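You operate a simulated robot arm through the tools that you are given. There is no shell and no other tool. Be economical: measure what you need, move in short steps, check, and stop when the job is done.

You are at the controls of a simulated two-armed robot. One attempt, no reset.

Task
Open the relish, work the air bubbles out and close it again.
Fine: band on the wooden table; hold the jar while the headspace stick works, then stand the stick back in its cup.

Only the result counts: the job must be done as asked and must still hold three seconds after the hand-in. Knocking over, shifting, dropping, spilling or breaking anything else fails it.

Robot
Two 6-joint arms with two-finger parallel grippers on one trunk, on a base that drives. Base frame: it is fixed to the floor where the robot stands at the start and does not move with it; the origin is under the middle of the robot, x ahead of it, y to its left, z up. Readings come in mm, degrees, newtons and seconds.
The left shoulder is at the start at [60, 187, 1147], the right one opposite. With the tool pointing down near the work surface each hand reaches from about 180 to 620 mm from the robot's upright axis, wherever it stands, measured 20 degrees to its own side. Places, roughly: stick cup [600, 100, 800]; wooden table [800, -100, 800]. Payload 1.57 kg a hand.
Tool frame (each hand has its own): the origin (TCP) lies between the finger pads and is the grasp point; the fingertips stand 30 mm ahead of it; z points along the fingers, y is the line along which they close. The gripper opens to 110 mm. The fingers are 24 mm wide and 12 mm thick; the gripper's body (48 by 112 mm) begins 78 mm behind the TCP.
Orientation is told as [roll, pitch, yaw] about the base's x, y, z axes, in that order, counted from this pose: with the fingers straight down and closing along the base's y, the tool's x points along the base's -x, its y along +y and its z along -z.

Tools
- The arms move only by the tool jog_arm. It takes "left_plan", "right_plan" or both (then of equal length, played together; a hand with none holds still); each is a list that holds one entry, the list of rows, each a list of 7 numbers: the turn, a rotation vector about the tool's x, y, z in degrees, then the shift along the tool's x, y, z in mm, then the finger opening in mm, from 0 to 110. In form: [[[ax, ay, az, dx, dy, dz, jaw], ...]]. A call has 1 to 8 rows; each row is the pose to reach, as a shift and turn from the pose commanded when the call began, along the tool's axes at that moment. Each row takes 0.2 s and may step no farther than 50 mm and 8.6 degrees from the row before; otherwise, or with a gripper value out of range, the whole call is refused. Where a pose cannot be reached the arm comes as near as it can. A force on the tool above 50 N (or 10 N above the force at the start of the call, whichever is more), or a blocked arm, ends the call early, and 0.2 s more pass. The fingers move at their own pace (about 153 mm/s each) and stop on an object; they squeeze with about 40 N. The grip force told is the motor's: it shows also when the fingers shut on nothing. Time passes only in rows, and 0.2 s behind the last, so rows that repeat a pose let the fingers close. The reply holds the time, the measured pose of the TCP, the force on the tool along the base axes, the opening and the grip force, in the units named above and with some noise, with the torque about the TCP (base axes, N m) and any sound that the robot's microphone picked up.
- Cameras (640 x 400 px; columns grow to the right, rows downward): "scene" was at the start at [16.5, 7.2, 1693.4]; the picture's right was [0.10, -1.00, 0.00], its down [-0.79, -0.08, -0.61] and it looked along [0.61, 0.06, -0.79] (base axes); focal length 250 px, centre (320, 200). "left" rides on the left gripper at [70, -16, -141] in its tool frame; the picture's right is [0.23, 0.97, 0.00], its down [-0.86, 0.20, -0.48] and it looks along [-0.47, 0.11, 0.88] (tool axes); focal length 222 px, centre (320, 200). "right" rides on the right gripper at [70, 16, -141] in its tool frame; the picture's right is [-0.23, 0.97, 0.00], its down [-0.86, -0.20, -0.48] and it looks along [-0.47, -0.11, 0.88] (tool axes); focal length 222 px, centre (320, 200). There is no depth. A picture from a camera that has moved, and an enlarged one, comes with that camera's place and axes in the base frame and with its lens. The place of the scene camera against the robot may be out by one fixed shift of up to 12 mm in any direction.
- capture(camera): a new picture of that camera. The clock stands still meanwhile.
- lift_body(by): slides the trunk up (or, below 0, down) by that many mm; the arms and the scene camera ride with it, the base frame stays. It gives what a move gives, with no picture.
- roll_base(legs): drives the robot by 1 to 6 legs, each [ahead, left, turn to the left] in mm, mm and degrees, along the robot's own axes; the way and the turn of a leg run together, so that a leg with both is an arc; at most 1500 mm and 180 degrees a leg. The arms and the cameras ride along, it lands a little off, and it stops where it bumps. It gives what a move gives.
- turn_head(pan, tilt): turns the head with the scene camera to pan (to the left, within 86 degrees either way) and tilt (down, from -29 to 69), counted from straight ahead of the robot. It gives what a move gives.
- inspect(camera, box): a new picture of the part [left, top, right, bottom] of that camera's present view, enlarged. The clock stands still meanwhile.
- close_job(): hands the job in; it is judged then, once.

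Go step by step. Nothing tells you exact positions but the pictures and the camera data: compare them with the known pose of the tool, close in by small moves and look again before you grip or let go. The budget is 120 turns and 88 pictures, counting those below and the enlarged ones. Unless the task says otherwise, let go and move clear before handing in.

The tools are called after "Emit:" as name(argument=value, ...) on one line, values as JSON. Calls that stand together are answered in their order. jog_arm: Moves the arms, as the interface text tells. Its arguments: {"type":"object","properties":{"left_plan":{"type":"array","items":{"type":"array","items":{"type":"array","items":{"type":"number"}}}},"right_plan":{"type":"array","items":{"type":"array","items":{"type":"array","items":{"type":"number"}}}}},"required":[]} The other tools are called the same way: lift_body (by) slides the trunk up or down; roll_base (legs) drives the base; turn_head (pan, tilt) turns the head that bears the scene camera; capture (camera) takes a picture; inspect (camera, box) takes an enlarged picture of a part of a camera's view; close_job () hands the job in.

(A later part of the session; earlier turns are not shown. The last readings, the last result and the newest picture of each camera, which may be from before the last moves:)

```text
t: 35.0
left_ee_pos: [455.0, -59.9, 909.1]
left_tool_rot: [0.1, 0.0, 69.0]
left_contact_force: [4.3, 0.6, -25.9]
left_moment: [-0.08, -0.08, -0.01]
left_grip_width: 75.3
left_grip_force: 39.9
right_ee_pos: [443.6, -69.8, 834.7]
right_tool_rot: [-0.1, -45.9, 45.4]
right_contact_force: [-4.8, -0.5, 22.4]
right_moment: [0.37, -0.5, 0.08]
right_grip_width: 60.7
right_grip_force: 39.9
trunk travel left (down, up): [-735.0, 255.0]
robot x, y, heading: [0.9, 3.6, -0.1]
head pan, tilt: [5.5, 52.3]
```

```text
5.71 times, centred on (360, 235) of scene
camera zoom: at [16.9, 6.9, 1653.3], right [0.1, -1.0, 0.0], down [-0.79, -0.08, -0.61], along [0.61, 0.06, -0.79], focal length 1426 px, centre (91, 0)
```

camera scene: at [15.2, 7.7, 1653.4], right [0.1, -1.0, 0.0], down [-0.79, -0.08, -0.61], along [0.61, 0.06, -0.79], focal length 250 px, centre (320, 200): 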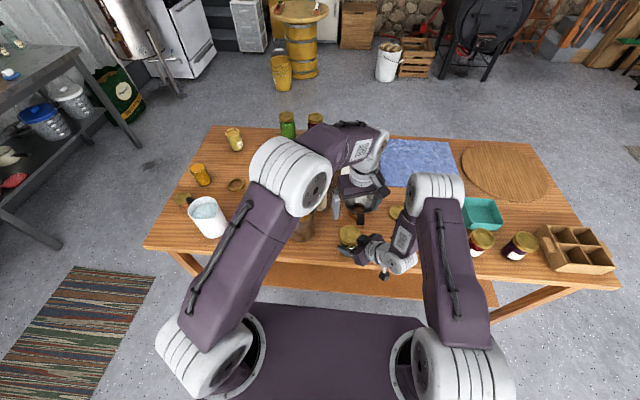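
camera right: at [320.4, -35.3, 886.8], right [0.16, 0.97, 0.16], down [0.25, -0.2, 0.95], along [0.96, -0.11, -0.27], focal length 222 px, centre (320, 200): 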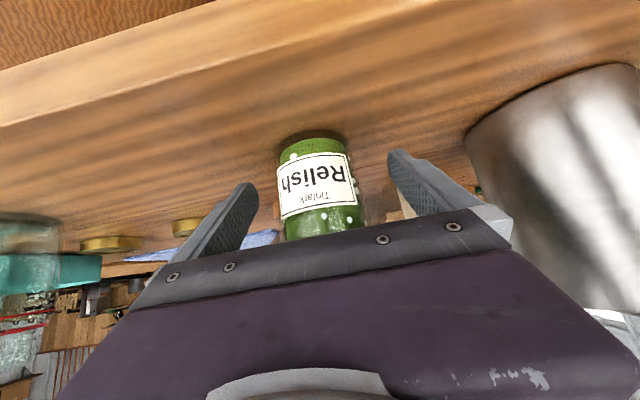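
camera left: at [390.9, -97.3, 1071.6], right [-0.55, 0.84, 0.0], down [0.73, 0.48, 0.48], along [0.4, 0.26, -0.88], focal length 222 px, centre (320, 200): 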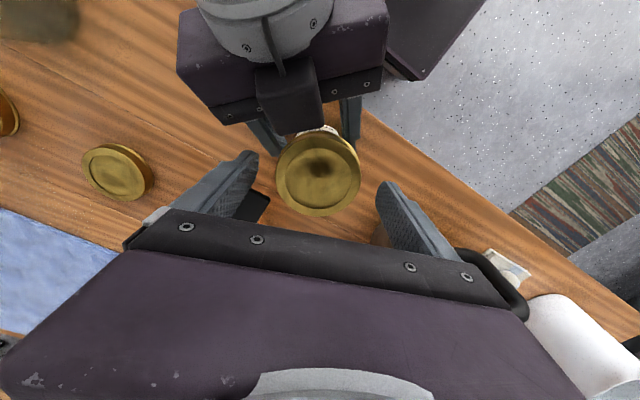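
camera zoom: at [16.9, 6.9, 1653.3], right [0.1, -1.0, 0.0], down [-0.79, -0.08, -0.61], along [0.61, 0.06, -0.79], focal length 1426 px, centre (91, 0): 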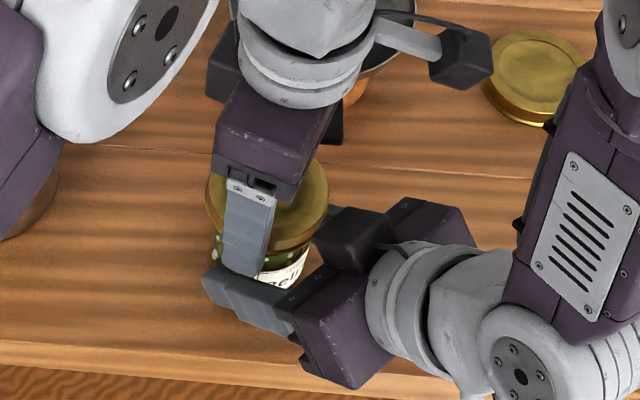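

Still threaded (26 N held). Undo the lift and continue ratcheting.

Emit:
jog_arm(left_plan=[[[0, 0, 0, 0, 0, 3, 90], [0, 0, 8.4, 0, 0, 3, 90], [0, 0, 16.8, 0, 0, 3, 90], [0, 0, 25.2, 0, 0, 3, 90], [0, 0, 33.6, 0, 0, 3, 90], [0, 0, 42, 0, 0, 3, 90], [0, 0, 50, 0, 0, 3, 90], [0, 0, 50, 0, 0, 3, 60]]])

Emit:
jog_arm(left_plan=[[[0, 0, 0, 0, 0, 0, 60], [0, 0, -8.4, 0, 0, 0, 60], [0, 0, -16.8, 0, 0, -0.2, 60], [0, 0, -25.2, 0, 0, -0.3, 60], [0, 0, -33.6, 0, 0, -0.5, 60], [0, 0, -42, 0, 0, -0.6, 60], [0, 0, -50, 0, 0, -0.8, 60], [0, 0, -50, 0, 0, -0.8, 60]]])

Emit:
jog_arm(left_plan=[[[0, 0, 0, 0, 0, -2, 60], [0, 0, 0, 0, 0, -4, 60], [0, 0, 0, 0, 0, -4, 60]]])

```text
t: 36.8
left_ee_pos: [454.3, -57.7, 908.3]
left_tool_rot: [0.2, 0.1, 18.9]
left_contact_force: [-0.4, 8.6, 1.8]
left_moment: [0.12, 0.03, -0.02]
left_grip_width: 72.0
left_grip_force: 40.0
right_ee_pos: [443.8, -69.8, 835.4]
right_tool_rot: [0.0, -45.7, 45.2]
right_contact_force: [2.0, -5.5, 6.4]
right_moment: [0.77, 0.28, -0.16]
right_grip_width: 60.5
right_grip_force: 39.8
trunk travel left (down, up): [-735.0, 255.0]
robot x, y, heading: [-0.9, 1.2, 0.0]
head pan, tilt: [5.5, 52.3]
```

```text
t: 38.6
left_ee_pos: [454.8, -58.1, 907.7]
left_tool_rot: [-0.1, -0.1, 69.2]
left_contact_force: [0.4, 13.8, -1.6]
left_moment: [0.19, 0.21, 0.01]
left_grip_width: 71.8
left_grip_force: 39.7
right_ee_pos: [444.9, -70.0, 836.7]
right_tool_rot: [0.1, -45.7, 45.1]
right_contact_force: [-0.6, -14.8, 6.9]
right_moment: [0.82, -0.03, -0.18]
right_grip_width: 60.6
right_grip_force: 39.3
trunk travel left (down, up): [-735.0, 255.0]
robot x, y, heading: [0.7, -1.5, -0.2]
head pan, tilt: [5.5, 52.3]
```

```text
t: 39.4
left_ee_pos: [454.1, -59.3, 911.9]
left_tool_rot: [0.2, -0.1, 69.1]
left_contact_force: [5.5, 4.8, -25.6]
left_moment: [0.09, -0.14, 0.0]
left_grip_width: 72.1
left_grip_force: 40.1
right_ee_pos: [444.4, -68.2, 836.1]
right_tool_rot: [0.0, -45.9, 45.3]
right_contact_force: [-4.7, -5.1, 21.8]
right_moment: [0.52, -0.5, 0.01]
right_grip_width: 60.7
right_grip_force: 39.5
trunk travel left (down, up): [-735.0, 255.0]
robot x, y, heading: [-1.9, -0.0, -0.1]
head pan, tilt: [5.5, 52.3]
```

Still threaded. Another stroke, with pictures to verify the band rises or turns.

Emit:
jog_arm(left_plan=[[[0, 0, 0, 0, 0, 3, 90], [0, 0, 8.4, 0, 0, 3, 90], [0, 0, 16.8, 0, 0, 3, 90], [0, 0, 25.2, 0, 0, 3, 90], [0, 0, 33.6, 0, 0, 3, 90], [0, 0, 42, 0, 0, 3, 90], [0, 0, 50, 0, 0, 3, 90], [0, 0, 50, 0, 0, 3, 60]]])

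Emit:
inspect(camera="left", box=[240, 110, 400, 230])

Emit:
jog_arm(left_plan=[[[0, 0, 0, 0, 0, 0, 60], [0, 0, -8.4, 0, 0, 0, 60], [0, 0, -16.8, 0, 0, -0.2, 60], [0, 0, -25.2, 0, 0, -0.3, 60], [0, 0, -33.6, 0, 0, -0.5, 60], [0, 0, -42, 0, 0, -0.6, 60], [0, 0, -50, 0, 0, -0.8, 60], [0, 0, -50, 0, 0, -0.8, 60]]])

Emit:
inspect(camera="left", box=[240, 110, 400, 230])

Emit:
jog_arm(left_plan=[[[0, 0, 0, 0, 0, -2, 60], [0, 0, 0, 0, 0, -4, 60], [0, 0, 0, 0, 0, -4, 60]]])

```text
t: 41.2
left_ee_pos: [453.8, -57.9, 909.1]
left_tool_rot: [0.2, 0.0, 18.9]
left_contact_force: [-2.2, 7.2, 0.4]
left_moment: [0.13, 0.01, -0.01]
left_grip_width: 75.1
left_grip_force: 40.0
right_ee_pos: [444.3, -70.4, 834.7]
right_tool_rot: [0.0, -45.7, 45.2]
right_contact_force: [1.8, -4.8, 7.2]
right_moment: [0.59, 0.32, -0.14]
right_grip_width: 60.4
right_grip_force: 39.6
trunk travel left (down, up): [-735.0, 255.0]
robot x, y, heading: [1.5, 0.2, 0.0]
head pan, tilt: [5.5, 52.3]
```

```text
3.33 times, centred on (320, 170) of left
camera zoom: at [392.2, -96.7, 1051.7], right [-0.53, 0.85, 0.0], down [0.74, 0.46, 0.48], along [0.4, 0.26, -0.88], focal length 740 px, centre (320, 300)
```

zoom: 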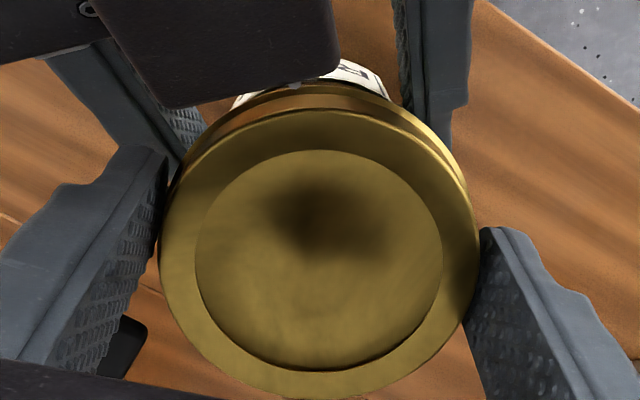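

```text
t: 43.0
left_ee_pos: [454.7, -59.1, 910.6]
left_tool_rot: [0.0, -0.1, 69.1]
left_contact_force: [1.2, 13.0, -4.0]
left_moment: [0.11, 0.04, 0.02]
left_grip_width: 75.2
left_grip_force: 39.9
right_ee_pos: [442.6, -70.6, 836.0]
right_tool_rot: [0.0, -45.8, 45.1]
right_contact_force: [-1.6, -12.7, 9.5]
right_moment: [0.86, -0.02, -0.15]
right_grip_width: 60.5
right_grip_force: 40.2
trunk travel left (down, up): [-735.0, 255.0]
robot x, y, heading: [-4.7, 1.6, 0.2]
head pan, tilt: [5.5, 52.3]
```

```text
3.33 times, centred on (320, 170) of left
camera zoom: at [443.8, -130.6, 1052.6], right [-0.99, 0.13, 0.0], down [0.12, 0.87, 0.48], along [0.07, 0.48, -0.88], focal length 740 px, centre (320, 300)
```

zoom: 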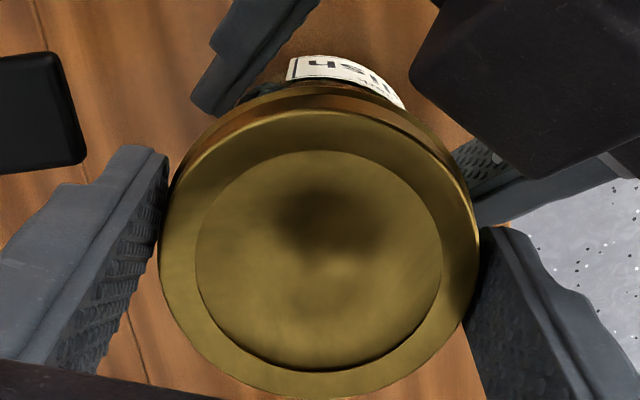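

```text
t: 43.8
left_ee_pos: [454.7, -59.2, 913.4]
left_tool_rot: [0.0, -0.1, 69.0]
left_contact_force: [5.4, 1.1, -25.9]
left_moment: [-0.1, -0.06, 0.03]
left_grip_width: 75.0
left_grip_force: 40.2
right_ee_pos: [443.6, -69.2, 835.9]
right_tool_rot: [0.0, -45.9, 45.4]
right_contact_force: [-5.8, -1.3, 21.7]
right_moment: [0.4, -0.6, 0.01]
right_grip_width: 60.7
right_grip_force: 39.6
trunk travel left (down, up): [-735.0, 255.0]
robot x, y, heading: [4.7, 2.4, -0.1]
head pan, tilt: [5.5, 52.3]
```

I'll compare the band height from the scene camera.

Emit:
inspect(camera="scene", box=[310, 200, 410, 270])

Emit:
inspect(camera="right", box=[180, 100, 480, 280])

```text
5.71 times, centred on (360, 235) of scene
camera zoom: at [16.9, 6.9, 1653.3], right [0.1, -1.0, 0.0], down [-0.79, -0.08, -0.61], along [0.61, 0.06, -0.79], focal length 1426 px, centre (91, 0)
```

zoom: 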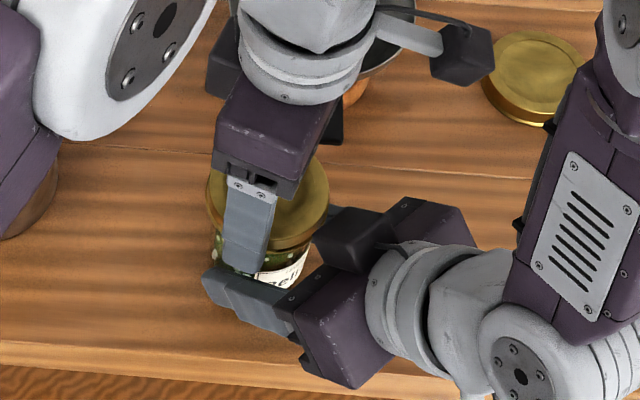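

```text
2.13 times, centred on (330, 190) of right
camera zoom: at [326.5, -164.8, 883.6], right [-0.58, 0.8, 0.16], down [0.32, 0.04, 0.95], along [0.75, 0.6, -0.28], focal length 474 px, centre (299, 221)
```

zoom: 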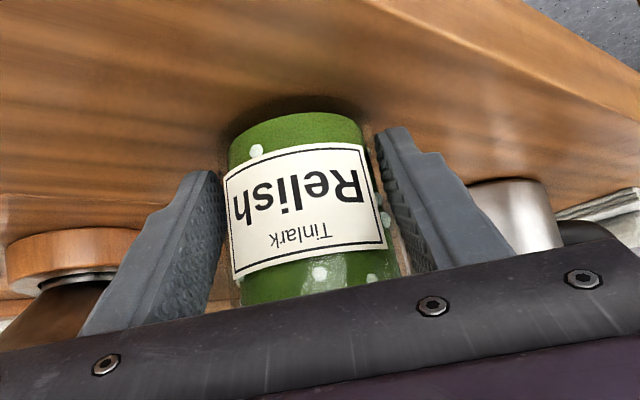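

The jar has not turned; total band turn is about 200°. Continue with more strokes, reseating lower on the band.

Emit:
jog_arm(left_plan=[[[0, 0, 0, 0, 0, 5, 90], [0, 0, 8.4, 0, 0, 5, 90], [0, 0, 16.8, 0, 0, 5, 90], [0, 0, 25.2, 0, 0, 5, 90], [0, 0, 33.6, 0, 0, 5, 90], [0, 0, 42, 0, 0, 5, 90], [0, 0, 50, 0, 0, 5, 90], [0, 0, 50, 0, 0, 5, 60]]])

Emit:
jog_arm(left_plan=[[[0, 0, 0, 0, 0, 0, 60], [0, 0, -8.4, 0, 0, 0, 60], [0, 0, -16.8, 0, 0, -0.2, 60], [0, 0, -25.2, 0, 0, -0.3, 60], [0, 0, -33.6, 0, 0, -0.5, 60], [0, 0, -42, 0, 0, -0.6, 60], [0, 0, -50, 0, 0, -0.8, 60], [0, 0, -50, 0, 0, -0.8, 60]]])

Emit:
jog_arm(left_plan=[[[0, 0, 0, 0, 0, 0, 90], [0, 0, 8.4, 0, 0, 0, 90], [0, 0, 16.8, 0, 0, 0, 90], [0, 0, 25.2, 0, 0, 0, 90], [0, 0, 33.6, 0, 0, 0, 90], [0, 0, 42, 0, 0, 0, 90], [0, 0, 50, 0, 0, 0, 90], [0, 0, 50, 0, 0, 0, 60]]])

Emit:
jog_arm(left_plan=[[[0, 0, 0, 0, 0, 0, 60], [0, 0, -8.4, 0, 0, 0, 60], [0, 0, -16.8, 0, 0, -0.2, 60], [0, 0, -25.2, 0, 0, -0.3, 60], [0, 0, -33.6, 0, 0, -0.5, 60], [0, 0, -42, 0, 0, -0.6, 60], [0, 0, -50, 0, 0, -0.8, 60], [0, 0, -50, 0, 0, -0.8, 60]]])

Emit:
jog_arm(left_plan=[[[0, 0, 0, 0, 0, -2, 60], [0, 0, 0, 0, 0, -4, 60], [0, 0, 0, 0, 0, -4, 60]]])

```text
t: 45.6
left_ee_pos: [453.8, -57.7, 908.6]
left_tool_rot: [0.1, 0.1, 18.8]
left_contact_force: [-2.1, 6.9, 0.6]
left_moment: [0.13, 0.03, -0.02]
left_grip_width: 74.4
left_grip_force: 40.3
right_ee_pos: [443.1, -68.9, 835.1]
right_tool_rot: [0.1, -45.7, 45.0]
right_contact_force: [2.7, -4.2, 5.9]
right_moment: [0.5, 0.37, -0.15]
right_grip_width: 60.5
right_grip_force: 40.0
trunk travel left (down, up): [-735.0, 255.0]
robot x, y, heading: [5.4, -0.8, 0.2]
head pan, tilt: [5.5, 52.3]
```

```text
t: 47.4
left_ee_pos: [455.6, -59.3, 910.2]
left_tool_rot: [0.1, -0.1, 69.2]
left_contact_force: [0.2, 7.8, -1.5]
left_moment: [-0.07, 0.08, 0.02]
left_grip_width: 74.4
left_grip_force: 39.7
right_ee_pos: [443.7, -69.8, 834.8]
right_tool_rot: [0.1, -45.8, 45.2]
right_contact_force: [0.8, -7.2, 6.5]
right_moment: [0.61, 0.16, -0.11]
right_grip_width: 60.5
right_grip_force: 40.3
trunk travel left (down, up): [-735.0, 255.0]
robot x, y, heading: [-1.5, 1.5, 0.1]
head pan, tilt: [5.5, 52.3]
```

```text
t: 49.2
left_ee_pos: [454.0, -59.1, 911.2]
left_tool_rot: [0.1, 0.0, 18.9]
left_contact_force: [-1.5, 7.5, 0.8]
left_moment: [0.15, 0.03, -0.01]
left_grip_width: 73.0
left_grip_force: 39.3
right_ee_pos: [443.5, -69.3, 834.8]
right_tool_rot: [-0.1, -45.8, 45.1]
right_contact_force: [-0.3, -6.8, 5.6]
right_moment: [0.53, 0.26, -0.12]
right_grip_width: 60.1
right_grip_force: 39.9
trunk travel left (down, up): [-735.0, 255.0]
robot x, y, heading: [0.0, -1.0, 0.1]
head pan, tilt: [5.5, 52.3]
```

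```text
t: 51.0
left_ee_pos: [455.0, -59.2, 910.7]
left_tool_rot: [-0.1, -0.1, 69.1]
left_contact_force: [0.8, 0.2, 0.5]
left_moment: [0.01, -0.01, 0.01]
left_grip_width: 72.1
left_grip_force: 39.7
right_ee_pos: [443.7, -69.5, 836.8]
right_tool_rot: [0.0, -45.8, 45.2]
right_contact_force: [-2.2, 2.3, 2.6]
right_moment: [0.04, 0.23, -0.03]
right_grip_width: 60.7
right_grip_force: 40.5
trunk travel left (down, up): [-735.0, 255.0]
robot x, y, heading: [1.8, -0.2, -0.0]
head pan, tilt: [5.5, 52.3]
```

```text
t: 51.8
left_ee_pos: [454.6, -58.1, 914.7]
left_tool_rot: [-0.1, 0.0, 69.1]
left_contact_force: [0.1, 0.6, -0.1]
left_moment: [-0.01, -0.01, -0.01]
left_grip_width: 72.2
left_grip_force: 40.0
right_ee_pos: [443.1, -69.5, 835.8]
right_tool_rot: [0.0, -45.9, 45.2]
right_contact_force: [-1.5, 2.1, 3.4]
right_moment: [0.05, 0.22, -0.05]
right_grip_width: 60.4
right_grip_force: 40.0
trunk travel left (down, up): [-735.0, 255.0]
robot x, y, heading: [-0.1, -0.1, -0.1]
head pan, tilt: [5.5, 52.3]
```

The forces vanished: the band is free. Lift it straight up and look.

Emit:
jog_arm(left_plan=[[[0, 0, 0, 0, 0, -20, 60], [0, 0, 0, 0, 0, -45, 60], [0, 0, 0, 0, 0, -80, 60], [0, 0, 0, 0, 0, -80, 60]]])

Emit:
capture(camera="scene")

Emit:
inspect(camera="scene", box=[290, 170, 430, 280])

```text
t: 52.8
left_ee_pos: [453.8, -59.4, 995.8]
left_tool_rot: [0.0, -0.2, 68.9]
left_contact_force: [-0.5, 0.3, -0.6]
left_moment: [0.0, 0.01, -0.03]
left_grip_width: 71.9
left_grip_force: 39.2
right_ee_pos: [444.6, -69.6, 835.5]
right_tool_rot: [0.1, -45.9, 45.2]
right_contact_force: [-2.2, 1.1, 4.7]
right_moment: [-0.02, 0.19, -0.01]
right_grip_width: 60.5
right_grip_force: 39.9
trunk travel left (down, up): [-735.0, 255.0]
robot x, y, heading: [2.0, -1.0, -0.0]
head pan, tilt: [5.5, 52.3]
```

```text
51 pictures are left
camera scene: at [15.8, 7.3, 1653.4], right [0.1, -1.0, 0.0], down [-0.79, -0.08, -0.61], along [0.61, 0.06, -0.79], focal length 250 px, centre (320, 200)
```

scene: 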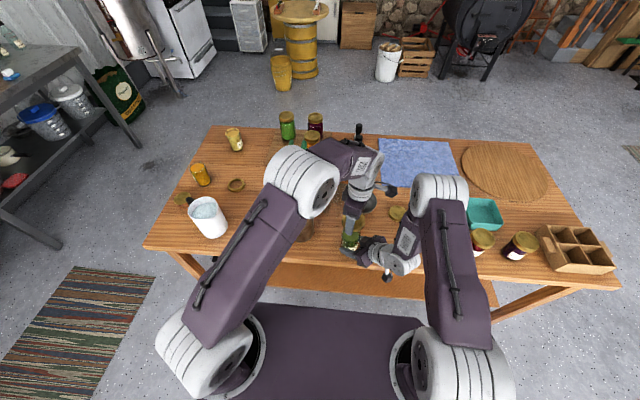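

```text
3.64 times, centred on (360, 225) of scene
camera zoom: at [15.8, 7.3, 1653.4], right [0.1, -1.0, 0.0], down [-0.79, -0.08, -0.61], along [0.61, 0.06, -0.79], focal length 908 px, centre (174, 109)
```

zoom: 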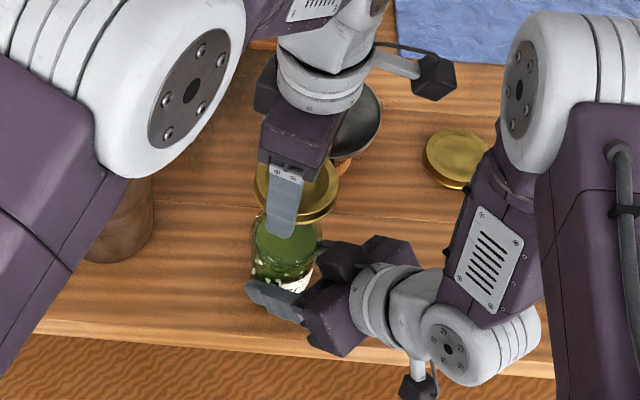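

The relish is open and the band, with its lid, is in the left hand. I'll set it on the bare wood between the jar, mug and cup, at about (503, 18).

Emit:
jog_arm(left_plan=[[[0, 0, 0, -30, -6, 0, 60], [0, 0, 0, -60, -12, 0, 60], [0, 0, 0, -89.4, -18.2, 0, 60], [0, 0, 0, -89.4, -18.2, 45, 60], [0, 0, 0, -89.4, -18.2, 85, 60], [0, 0, 0, -89.4, -18.2, 85, 60]]])

Emit:
capture(camera="left")

Emit:
inspect(camera="scene", box=[270, 150, 430, 270])

```text
t: 54.2
left_ee_pos: [504.1, 16.9, 910.4]
left_tool_rot: [0.0, 0.0, 69.0]
left_contact_force: [-0.2, 0.0, -0.1]
left_moment: [0.01, -0.01, -0.03]
left_grip_width: 71.7
left_grip_force: 40.0
right_ee_pos: [444.6, -70.0, 835.3]
right_tool_rot: [-0.1, -45.8, 45.2]
right_contact_force: [-1.0, -0.5, 3.9]
right_moment: [-0.04, 0.21, 0.0]
right_grip_width: 60.4
right_grip_force: 39.5
trunk travel left (down, up): [-735.0, 255.0]
robot x, y, heading: [-1.7, 0.9, -0.1]
head pan, tilt: [5.5, 52.3]
```

```text
49 pictures are left
camera left: at [492.3, -54.3, 1052.0], right [-0.99, 0.14, 0.0], down [0.12, 0.87, 0.48], along [0.07, 0.48, -0.88], focal length 222 px, centre (320, 200)
```

left: 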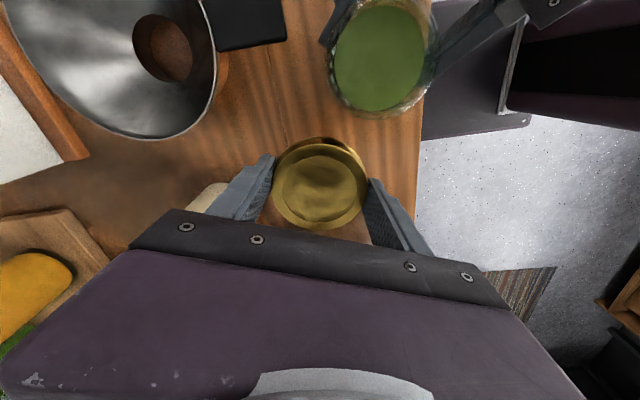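

```text
3.33 times, centred on (350, 210) of scene
camera zoom: at [15.7, 7.1, 1653.4], right [0.1, -1.0, 0.0], down [-0.79, -0.08, -0.61], along [0.61, 0.06, -0.79], focal length 832 px, centre (220, 167)
```

zoom: 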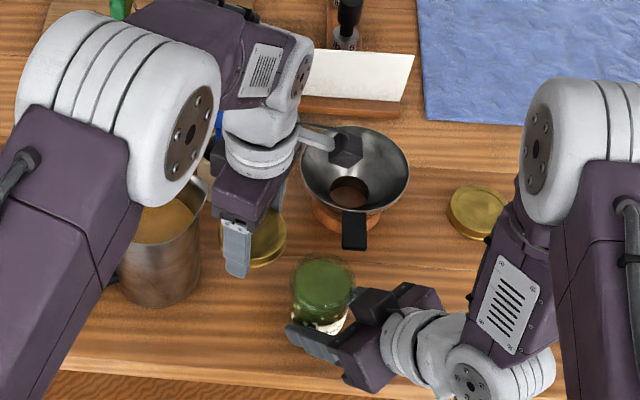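

The spot under the band is bare wood. Lower it, then feel for contact.

Emit:
jog_arm(left_plan=[[[0, 0, 0, 0, 0, 40, 60], [0, 0, 0, 0, 0, 65, 60], [0, 0, 0, 0, 0, 71, 60], [0, 0, 0, 0, 0, 74, 60], [0, 0, 0, 0, 0, 74, 60]]])

Emit:
jog_arm(left_plan=[[[0, 0, 0, 0, 0, 1, 60], [0, 0, 0, 0, 0, 2, 60], [0, 0, 0, 0, 0, 3, 60]]])

```text
t: 55.4
left_ee_pos: [502.7, 17.9, 836.2]
left_tool_rot: [0.1, 0.0, 68.9]
left_contact_force: [0.0, -0.4, -0.1]
left_moment: [-0.01, -0.01, 0.02]
left_grip_width: 71.9
left_grip_force: 40.1
right_ee_pos: [444.5, -70.2, 834.8]
right_tool_rot: [0.0, -45.8, 45.2]
right_contact_force: [-0.6, -0.4, 4.0]
right_moment: [-0.04, 0.2, -0.01]
right_grip_width: 60.4
right_grip_force: 39.9
trunk travel left (down, up): [-735.0, 255.0]
robot x, y, heading: [-1.2, 0.5, -0.2]
head pan, tilt: [5.5, 52.3]
```

```text
t: 56.2
left_ee_pos: [503.0, 18.1, 833.2]
left_tool_rot: [-0.1, 0.0, 69.0]
left_contact_force: [0.6, 0.1, -0.8]
left_moment: [-0.03, 0.01, -0.02]
left_grip_width: 71.8
left_grip_force: 40.2
right_ee_pos: [444.4, -70.1, 835.7]
right_tool_rot: [0.0, -45.8, 45.2]
right_contact_force: [-1.4, -0.4, 5.1]
right_moment: [-0.06, 0.18, -0.01]
right_grip_width: 60.5
right_grip_force: 40.1
trunk travel left (down, up): [-735.0, 255.0]
robot x, y, heading: [2.5, 2.0, 0.1]
head pan, tilt: [5.5, 52.3]
```

Fingertips are nearly at the table. One more small step, then open slightly and rise.

Emit:
jog_arm(left_plan=[[[0, 0, 0, 0, 0, 1, 60], [0, 0, 0, 0, 0, 1.8, 60], [0, 0, 0, 0, 0, 1.8, 60]]])

Emit:
jog_arm(left_plan=[[[0, 0, 0, 0, 0, 0, 78], [0, 0, 0, 0, 0, 0, 90], [0, 0, 0, 0, 0, -20, 90], [0, 0, 0, 0, 0, -60, 90], [0, 0, 0, 0, 0, -105, 90], [0, 0, 0, 0, 0, -150, 90], [0, 0, 0, 0, 0, -150, 90]]])

Emit:
capture(camera="left")

```text
t: 57.0
left_ee_pos: [502.8, 18.1, 831.2]
left_tool_rot: [0.0, -0.1, 69.0]
left_contact_force: [1.0, 0.8, -0.5]
left_moment: [0.0, -0.03, -0.02]
left_grip_width: 71.7
left_grip_force: 39.8
right_ee_pos: [443.7, -69.2, 835.6]
right_tool_rot: [-0.1, -45.8, 45.1]
right_contact_force: [0.1, 0.5, 5.5]
right_moment: [-0.01, 0.19, -0.01]
right_grip_width: 60.2
right_grip_force: 40.4
trunk travel left (down, up): [-735.0, 255.0]
robot x, y, heading: [-2.3, 3.6, -0.2]
head pan, tilt: [5.5, 52.3]
```

```text
t: 58.6
left_ee_pos: [503.3, 17.6, 981.1]
left_tool_rot: [0.0, -0.2, 69.0]
left_contact_force: [-0.8, -0.2, -0.5]
left_moment: [0.03, 0.05, 0.01]
left_grip_width: 89.9
left_grip_force: 0.3
right_ee_pos: [444.1, -69.6, 834.7]
right_tool_rot: [-0.1, -45.8, 45.2]
right_contact_force: [0.7, -0.4, 4.6]
right_moment: [0.02, 0.22, 0.03]
right_grip_width: 60.4
right_grip_force: 40.0
trunk travel left (down, up): [-735.0, 255.0]
robot x, y, heading: [4.1, 1.1, 0.1]
head pan, tilt: [5.5, 52.3]
```

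```text
47 pictures are left
camera left: at [492.8, -53.8, 1123.2], right [-0.99, 0.14, 0.0], down [0.12, 0.87, 0.48], along [0.07, 0.48, -0.88], focal length 222 px, centre (320, 200)
```

left: 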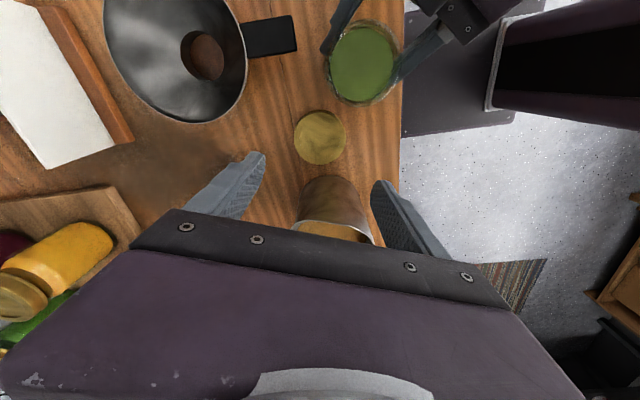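

The band with lid rests on the wood at about (503, 17). Next the stick: yaw the left hand back and move up near the cup to look at it.

Emit:
jog_arm(left_plan=[[[0, 0, 8.6, 0, 0, -35, 90], [0, 0, 17.2, 0, 0, -70, 90], [0, 0, 25.8, -10, -6, -88, 90], [0, 0, 34.4, -23, -13, -88, 90], [0, 0, 43, -36, -20, -88, 90], [0, 0, 51.6, -49, -27, -88, 90], [0, 0, 60.2, -62, -35, -88, 90], [0, 0, 68.8, -75, -43, -88, 90]]])

Emit:
capture(camera="left")

Emit:
capture(camera="scene")

```text
t: 60.4
left_ee_pos: [569.5, 72.1, 1068.9]
left_tool_rot: [0.1, 0.0, 0.1]
left_contact_force: [-0.1, 0.0, 0.5]
left_moment: [0.0, 0.0, 0.01]
left_grip_width: 90.1
left_grip_force: 0.0
right_ee_pos: [442.9, -69.9, 835.4]
right_tool_rot: [0.0, -45.8, 45.2]
right_contact_force: [-0.3, -0.3, 6.0]
right_moment: [0.05, 0.21, -0.02]
right_grip_width: 60.7
right_grip_force: 40.1
trunk travel left (down, up): [-735.0, 255.0]
robot x, y, heading: [2.8, 2.4, 0.3]
head pan, tilt: [5.5, 52.3]
```

```text
46 pictures are left
camera left: at [499.6, 55.7, 1211.4], right [-0.23, 0.97, 0.0], down [0.85, 0.2, 0.48], along [0.47, 0.11, -0.88], focal length 222 px, centre (320, 200)
```

left: 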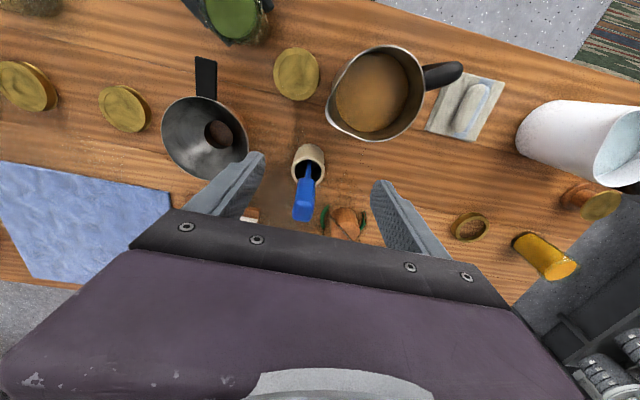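

```text
45 pictures are left
camera scene: at [15.8, 7.3, 1653.4], right [0.1, -1.0, 0.0], down [-0.79, -0.08, -0.61], along [0.61, 0.06, -0.79], focal length 250 px, centre (320, 200)
```

scene: 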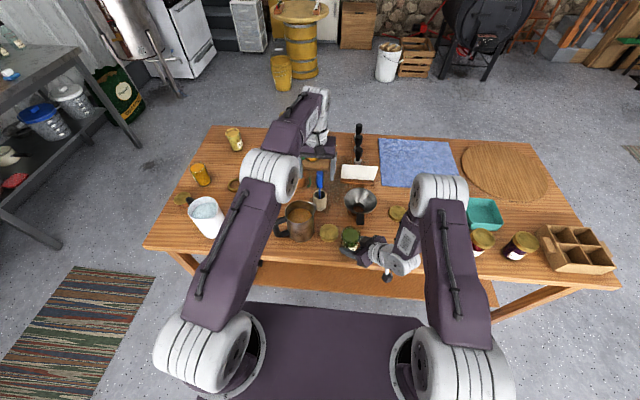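

I see the cup and stick just in front. Zoom for precise localization.

Emit:
inspect(camera="left", box=[260, 130, 360, 230])

Emit:
inspect(camera="scene", box=[295, 160, 345, 215])

```text
4.00 times, centred on (310, 180) of left
camera zoom: at [499.6, 55.7, 1211.4], right [-0.23, 0.97, 0.0], down [0.85, 0.2, 0.48], along [0.47, 0.11, -0.88], focal length 888 px, centre (360, 280)
```

zoom: 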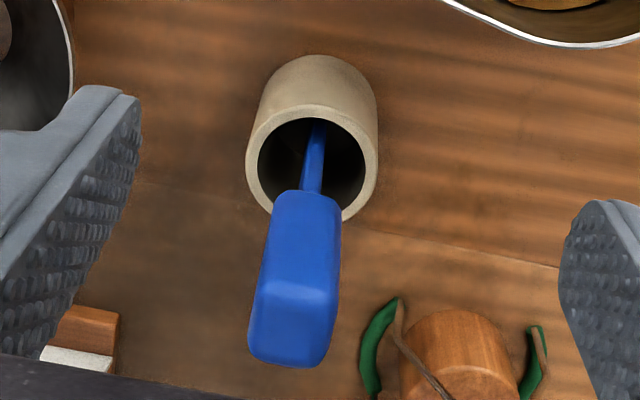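

```text
7.27 times, centred on (320, 188) of scene
camera zoom: at [15.8, 7.3, 1653.4], right [0.1, -1.0, 0.0], down [-0.79, -0.08, -0.61], along [0.61, 0.06, -0.79], focal length 1815 px, centre (320, 291)
```

zoom: 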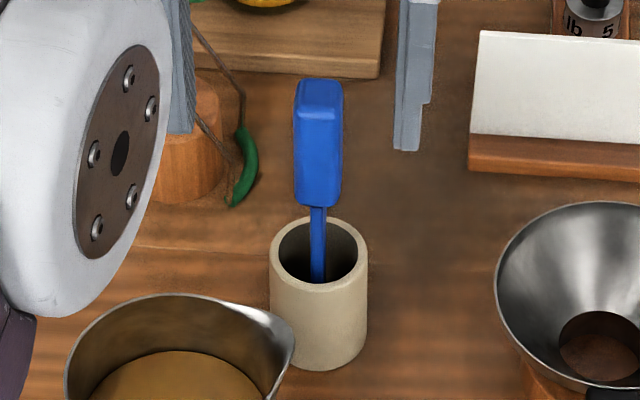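

The stick stands near vertical at about (635, 68), blue handle from z≈905 to 995. I'll drop to z≈962 before it, then advance with the fingers straddling the handle.

Emit:
jog_arm(left_plan=[[[0, 0, 0, 0, -2, 40, 80], [0, 0, 0, 0, -4, 80, 80], [0, 0, 0, 0, -4, 106, 80], [0, 0, 0, -15, -4, 106, 80], [0, 0, 0, -30, -4, 106, 80], [0, 0, 0, -40, -4, 106, 80], [0, 0, 0, -40, -4, 106, 80]]])

Emit:
capture(camera="left")

Emit:
inspect(camera="scene", box=[270, 130, 370, 215])

```text
t: 62.0
left_ee_pos: [588.2, 71.3, 965.3]
left_tool_rot: [0.1, -0.1, 0.2]
left_contact_force: [0.0, 0.0, -0.2]
left_moment: [0.0, 0.0, 0.0]
left_grip_width: 80.0
left_grip_force: 0.0
left hand out of reach, approached as far as the arm can: row 5, 6, 7
right_ee_pos: [443.1, -70.5, 836.0]
right_tool_rot: [0.0, -45.8, 45.1]
right_contact_force: [-1.6, 0.0, 5.2]
right_moment: [0.04, 0.19, 0.0]
right_grip_width: 60.8
right_grip_force: 39.6
trunk travel left (down, up): [-735.0, 255.0]
robot x, y, heading: [1.3, 0.6, -0.0]
head pan, tilt: [5.5, 52.3]
```

```text
42 pictures are left
camera left: at [517.5, 54.0, 1105.8], right [-0.23, 0.97, 0.0], down [0.85, 0.2, 0.48], along [0.47, 0.11, -0.88], focal length 222 px, centre (320, 200)
```

left: 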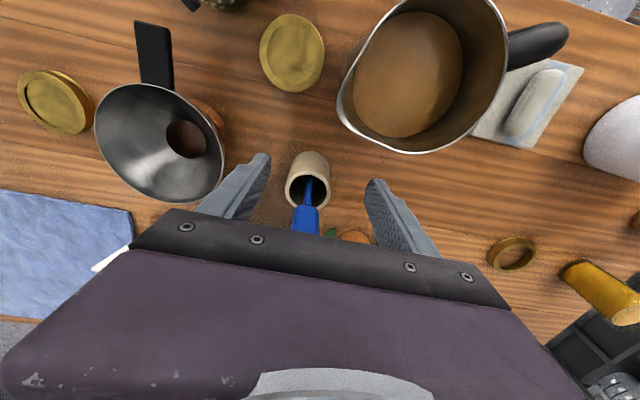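

```text
4.71 times, centred on (320, 172) of scene
camera zoom: at [15.7, 7.2, 1653.4], right [0.1, -1.0, 0.0], down [-0.79, -0.08, -0.61], along [0.61, 0.06, -0.79], focal length 1174 px, centre (320, 329)
```

zoom: 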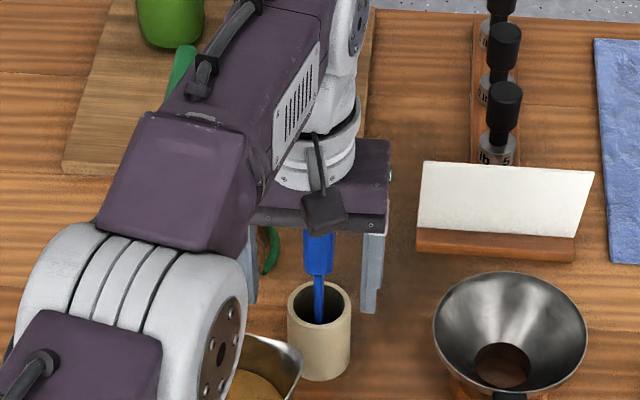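

The arm ran out of reach at x=588 with the tool vertical; tilting the fingers forward 18° will reach. Do that and advance.

Emit:
jog_arm(left_plan=[[[0, -6, 0, 0, -1, 0, 80], [0, -12, 0, 0, -2, 0, 80], [0, -18, 0, -10, -3, 1, 80], [0, -19, 0, -25, -3, 2, 80], [0, -19, 0, -40, -3, 3, 80], [0, -19, 0, -47, -3, 3, 80], [0, -19, 0, -47, -3, 3, 80]]])

Emit:
capture(camera="left")

Emit:
inspect(camera="scene", box=[270, 130, 370, 215])

```text
t: 63.6
left_ee_pos: [636.0, 68.7, 959.9]
left_tool_rot: [0.1, -19.1, 0.3]
left_contact_force: [-0.2, -0.2, 0.2]
left_moment: [0.02, 0.04, -0.04]
left_grip_width: 80.0
left_grip_force: 0.0
right_ee_pos: [442.9, -70.1, 835.3]
right_tool_rot: [0.0, -45.8, 45.1]
right_contact_force: [-1.6, -1.9, 4.8]
right_moment: [-0.05, 0.25, 0.07]
right_grip_width: 60.4
right_grip_force: 40.1
trunk travel left (down, up): [-735.0, 255.0]
robot x, y, heading: [1.6, -1.6, -0.1]
head pan, tilt: [5.5, 52.3]
```

```text
40 pictures are left
camera left: at [521.9, 51.2, 1072.5], right [-0.22, 0.97, -0.07], down [0.65, 0.2, 0.73], along [0.73, 0.11, -0.68], focal length 222 px, centre (320, 200)
```

left: 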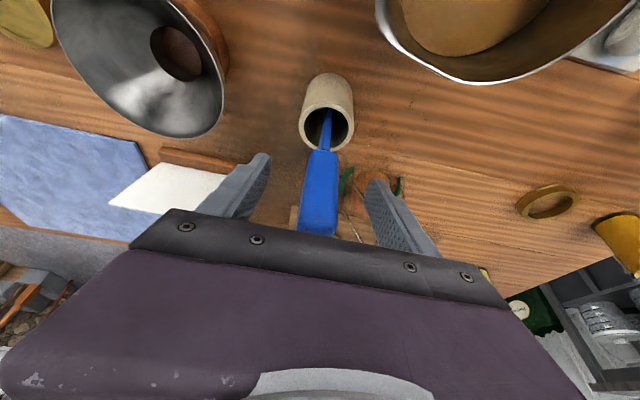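

```text
4.71 times, centred on (320, 172) of scene
camera zoom: at [15.6, 6.8, 1653.4], right [0.1, -1.0, 0.0], down [-0.79, -0.08, -0.61], along [0.61, 0.06, -0.79], focal length 1174 px, centre (320, 329)
```

zoom: 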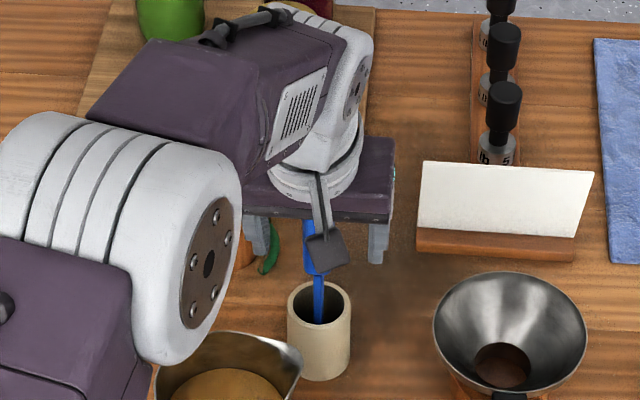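

The handle lies between the fingers, TCP right on its axis (636, 68). Close on it.

Emit:
jog_arm(left_plan=[[[0, 0, 0, 0, 0, 0, 50], [0, 0, 0, 0, 0, 0, 30], [0, 0, 0, 0, 0, 0, 15], [0, 0, 0, 0, 0, 0, 10], [0, 0, 0, 0, 0, 0, 10]]])

Emit:
inspect(camera="left", box=[220, 60, 420, 260])

```text
t: 64.8
left_ee_pos: [634.3, 68.6, 962.5]
left_tool_rot: [0.2, -19.1, 0.2]
left_contact_force: [-0.2, 0.2, 0.5]
left_moment: [-0.04, 0.01, 0.0]
left_grip_width: 23.2
left_grip_force: 35.4
right_ee_pos: [444.1, -70.7, 836.1]
right_tool_rot: [-0.1, -45.8, 45.3]
right_contact_force: [-1.2, -0.6, 4.3]
right_moment: [-0.05, 0.25, 0.04]
right_grip_width: 60.7
right_grip_force: 39.7
trunk travel left (down, up): [-735.0, 255.0]
robot x, y, heading: [1.3, 0.4, -0.0]
head pan, tilt: [5.5, 52.3]
```

```text
2.00 times, centred on (320, 160) of left
camera zoom: at [521.8, 51.1, 1072.6], right [-0.22, 0.97, -0.07], down [0.65, 0.2, 0.73], along [0.73, 0.11, -0.68], focal length 444 px, centre (320, 280)
```

zoom: 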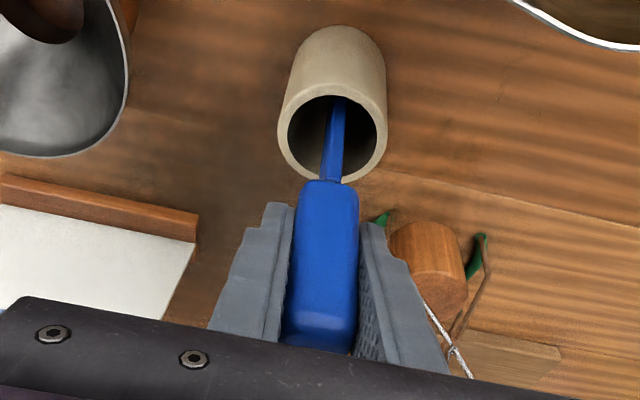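

The stick is held. Lift straight up in small steps, watching for reach limits.

Emit:
jog_arm(left_plan=[[[0, 0, 0, -3.3, 0, -9.5, 10], [0, 0, 0, -6.5, 0, -18.9, 10], [0, 0, 0, -9.8, 0, -28.4, 10], [0, 0, 0, -13, 0, -37.8, 10]]])

```text
t: 65.8
left_ee_pos: [633.6, 68.6, 1001.0]
left_tool_rot: [0.1, -19.1, 0.2]
left_contact_force: [0.5, 0.6, 0.1]
left_moment: [-0.02, 0.01, -0.01]
left_grip_width: 23.0
left_grip_force: 35.5
right_ee_pos: [444.6, -68.5, 834.4]
right_tool_rot: [0.1, -45.8, 45.2]
right_contact_force: [-0.3, -1.7, 4.8]
right_moment: [-0.02, 0.24, 0.05]
right_grip_width: 60.7
right_grip_force: 39.8
trunk travel left (down, up): [-735.0, 255.0]
robot x, y, heading: [0.8, -0.6, -0.1]
head pan, tilt: [5.5, 52.3]
```

Emit:
jog_arm(left_plan=[[[0, 0, 0, -3.3, 0, -9.5, 10], [0, 0, 0, -6.5, 0, -18.9, 10], [0, 0, 0, -9.8, 0, -28.4, 10], [0, 0, 0, -13, 0, -37.8, 10], [0, 0, 0, -16.3, 0, -47.3, 10]]])

Emit:
capture(camera="left")

Emit:
inspect(camera="scene", box=[270, 120, 370, 215])

```text
t: 67.0
left_ee_pos: [633.8, 69.3, 1052.2]
left_tool_rot: [0.1, -19.0, 0.2]
left_contact_force: [0.3, 0.9, 0.2]
left_moment: [0.0, -0.04, 0.04]
left_grip_width: 23.0
left_grip_force: 35.7
right_ee_pos: [443.9, -69.6, 835.0]
right_tool_rot: [0.0, -45.8, 45.2]
right_contact_force: [-2.3, -1.2, 3.7]
right_moment: [-0.01, 0.22, 0.03]
right_grip_width: 60.6
right_grip_force: 39.9
trunk travel left (down, up): [-735.0, 255.0]
robot x, y, heading: [-0.6, -0.2, 0.3]
head pan, tilt: [5.5, 52.3]
```

```text
37 pictures are left
camera left: at [521.8, 51.7, 1163.0], right [-0.22, 0.97, -0.07], down [0.65, 0.2, 0.73], along [0.73, 0.11, -0.68], focal length 222 px, centre (320, 200)
```

left: 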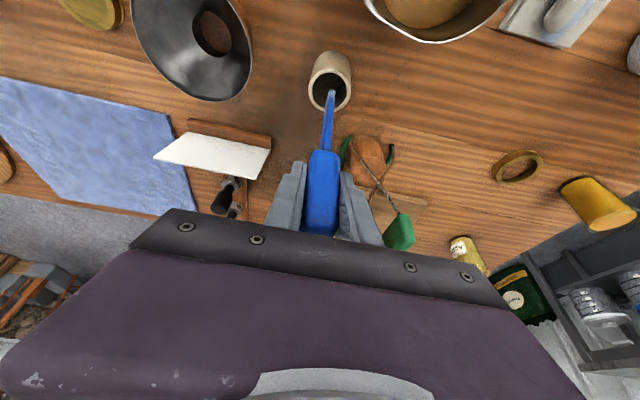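

```text
4.21 times, centred on (320, 168) of scene
camera zoom: at [15.7, 7.0, 1653.4], right [0.1, -1.0, 0.0], down [-0.79, -0.08, -0.61], along [0.61, 0.06, -0.79], focal length 1051 px, centre (320, 337)
```

zoom: 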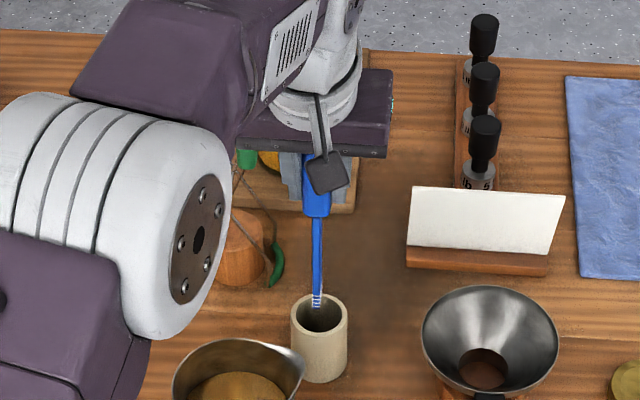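

The stick's end is free, about 155 mm below the TCP. Carry it over above the jar mouth (tip clearing ~20 mm).

Emit:
jog_arm(left_plan=[[[0, 0, 0, 24, -21, -18, 10], [0, 0, 0, 51, -43, -28, 10], [0, 0, 0, 78, -64, -37, 10], [0, 0, 0, 106, -85, -46, 10], [0, 0, 0, 133, -107, -55, 10], [0, 0, 0, 160, -128.5, -64, 10], [0, 0, 0, 160, -128.5, -64, 10]]])

Emit:
capture(camera="left")

Emit:
inspect(camera="scene", box=[280, 150, 440, 270])

```text
t: 68.6
left_ee_pos: [462.4, -60.1, 1060.9]
left_tool_rot: [0.1, -18.9, 0.3]
left_contact_force: [0.4, 0.5, -1.3]
left_moment: [-0.01, -0.02, 0.03]
left_grip_width: 23.2
left_grip_force: 35.5
right_ee_pos: [444.1, -70.3, 836.4]
right_tool_rot: [0.1, -45.8, 45.1]
right_contact_force: [-1.2, -2.2, 4.6]
right_moment: [0.01, 0.24, 0.02]
right_grip_width: 60.5
right_grip_force: 39.5
trunk travel left (down, up): [-735.0, 255.0]
robot x, y, heading: [0.3, 1.0, -0.1]
head pan, tilt: [5.5, 52.3]
```

```text
35 pictures are left
camera left: at [349.9, -78.1, 1170.6], right [-0.22, 0.97, -0.07], down [0.65, 0.2, 0.73], along [0.73, 0.11, -0.68], focal length 222 px, centre (320, 200)
```

left: 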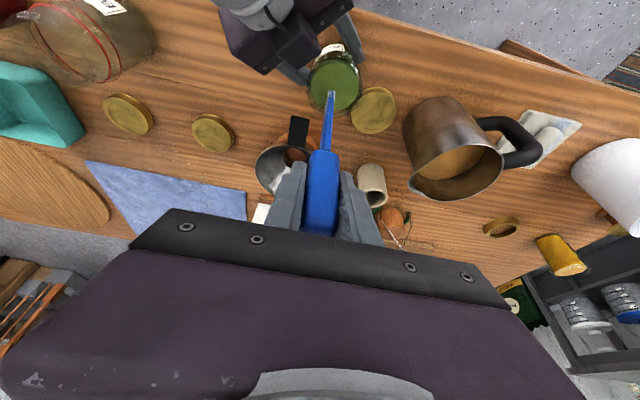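

```text
3.33 times, centred on (360, 210) of scene
camera zoom: at [15.7, 7.0, 1653.4], right [0.1, -1.0, 0.0], down [-0.79, -0.08, -0.61], along [0.61, 0.06, -0.79], focal length 832 px, centre (187, 167)
```

zoom: 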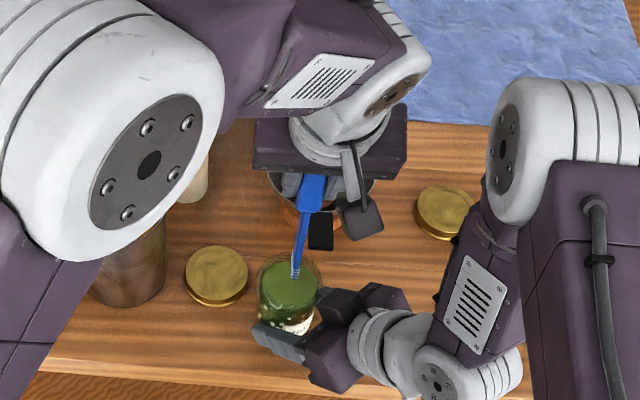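

Tip is about 3 mm off the mouth's centre. Correct that and lower the stick into the relish.

Emit:
jog_arm(left_plan=[[[0, 0, 0, 0, 3.5, 0, 10], [0, 0, 0, 5, 3.5, 14.2, 10], [0, 0, 0, 9.8, 3.5, 28.4, 10], [0, 0, 0, 14.7, 3.5, 42.5, 10], [0, 0, 0, 14.7, 3.5, 42.5, 10]]])

Emit:
inspect(camera="left", box=[240, 20, 440, 180])

```text
t: 69.8
left_ee_pos: [464.0, -57.3, 1014.4]
left_tool_rot: [0.2, -19.0, 0.4]
left_contact_force: [-0.5, 0.9, -0.4]
left_moment: [0.0, 0.02, -0.01]
left_grip_width: 22.9
left_grip_force: 35.5
right_ee_pos: [443.4, -71.1, 836.7]
right_tool_rot: [0.0, -45.8, 45.2]
right_contact_force: [-0.8, -1.8, 4.8]
right_moment: [-0.03, 0.23, 0.06]
right_grip_width: 60.5
right_grip_force: 40.2
trunk travel left (down, up): [-735.0, 255.0]
robot x, y, heading: [0.4, 2.2, 0.3]
head pan, tilt: [5.5, 52.3]
```

```text
2.50 times, centred on (340, 100) of left
camera zoom: at [350.3, -74.4, 1125.5], right [-0.22, 0.97, -0.07], down [0.65, 0.2, 0.73], along [0.73, 0.11, -0.68], focal length 555 px, centre (270, 450)
```

zoom: 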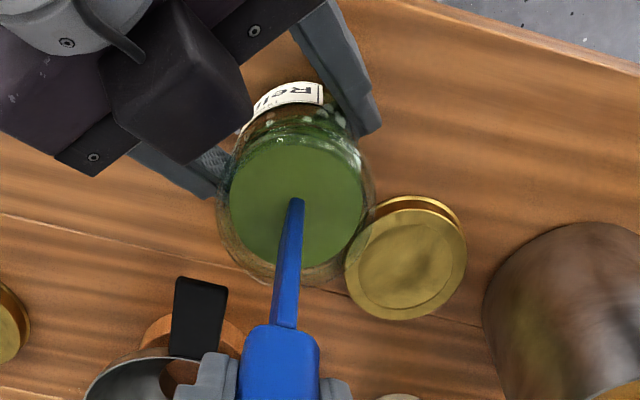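

Centred and entering the relish. Lower another 44 mm toward the bottom.

Emit:
jog_arm(left_plan=[[[0, 0, 0, 4.9, 0, 14.2, 10], [0, 0, 0, 9.1, 0, 26.5, 10], [0, 0, 0, 12.4, 0, 36, 10], [0, 0, 0, 14.3, 0, 41.6, 10], [0, 0, 0, 14.3, 0, 41.6, 10]]])

Emit:
inspect(camera="right", box=[180, 100, 480, 280])

```text
t: 71.0
left_ee_pos: [463.0, -56.2, 969.8]
left_tool_rot: [0.1, -19.1, 0.2]
left_contact_force: [0.1, -0.6, -0.4]
left_moment: [0.02, -0.01, 0.0]
left_grip_width: 23.1
left_grip_force: 35.8
right_ee_pos: [443.4, -70.2, 836.4]
right_tool_rot: [0.0, -45.8, 45.1]
right_contact_force: [-2.4, -1.6, 3.4]
right_moment: [0.01, 0.24, 0.07]
right_grip_width: 60.5
right_grip_force: 40.1
trunk travel left (down, up): [-735.0, 255.0]
robot x, y, heading: [1.1, -0.6, 0.2]
head pan, tilt: [5.5, 52.3]
```

```text
2.13 times, centred on (330, 190) of right
camera zoom: at [325.4, -165.1, 883.7], right [-0.58, 0.8, 0.16], down [0.32, 0.04, 0.95], along [0.75, 0.6, -0.28], focal length 474 px, centre (299, 221)
```

zoom: 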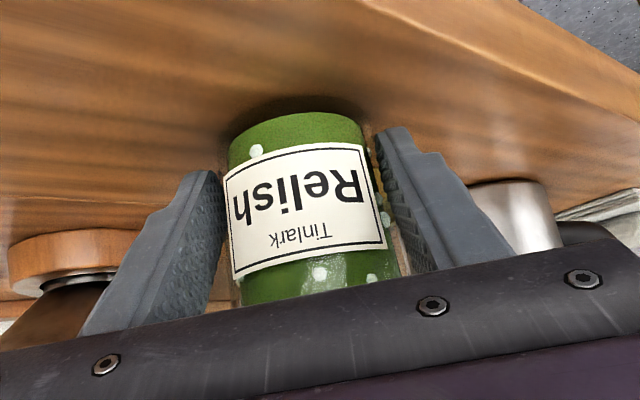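

Stick is deep in the relish without contact. Sweep it in a circle near the wall.

Emit:
jog_arm(left_plan=[[[0, 0, 0, -10, 0, 3.6, 10], [0, 0, 0, -6.6, 10, 2.3, 10], [0, 0, 0, 2.8, 14, -1, 10], [0, 0, 0, 12.3, 10, -4.2, 10], [0, 0, 0, 16, 0, -5.5, 10], [0, 0, 0, 12.3, -10, -4.2, 10], [0, 0, 0, 2.8, -14, -1, 10], [0, 0, 0, -6.6, -10, 2.3, 10]]])

Emit:
inspect(camera="right", box=[180, 100, 480, 280])

Emit:
inspect(camera="left", box=[240, 20, 440, 180])

```text
t: 72.8
left_ee_pos: [471.0, -66.3, 969.2]
left_tool_rot: [0.2, -18.9, 0.2]
left_contact_force: [-7.9, 1.4, -0.6]
left_moment: [0.07, 0.64, -0.07]
left_grip_width: 23.0
left_grip_force: 35.7
right_ee_pos: [442.9, -70.1, 836.3]
right_tool_rot: [-0.1, -45.9, 45.0]
right_contact_force: [7.5, 0.2, 2.9]
right_moment: [0.16, 0.7, -0.06]
right_grip_width: 60.5
right_grip_force: 39.7
trunk travel left (down, up): [-735.0, 255.0]
robot x, y, heading: [-2.1, 1.0, 0.3]
head pan, tilt: [5.5, 52.3]
```

```text
2.13 times, centred on (330, 190) of right
camera zoom: at [325.7, -164.7, 883.7], right [-0.58, 0.8, 0.16], down [0.32, 0.04, 0.95], along [0.75, 0.6, -0.28], focal length 474 px, centre (299, 221)
```

zoom: 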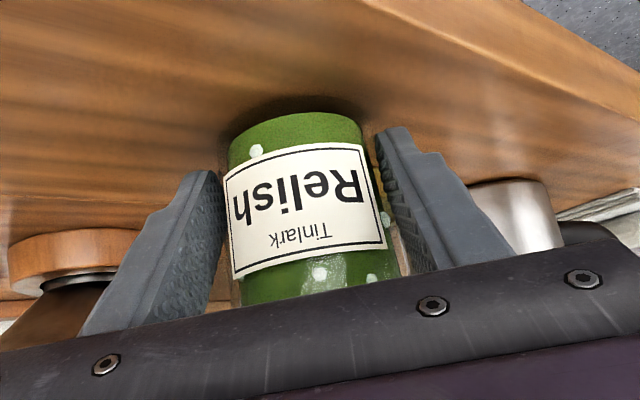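

```text
2.50 times, centred on (340, 100) of left
camera zoom: at [357.0, -83.2, 1080.8], right [-0.22, 0.97, -0.07], down [0.65, 0.2, 0.73], along [0.72, 0.11, -0.68], focal length 555 px, centre (270, 450)
```

zoom: 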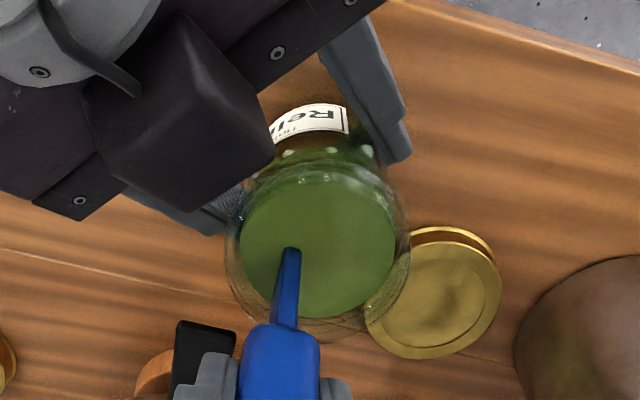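

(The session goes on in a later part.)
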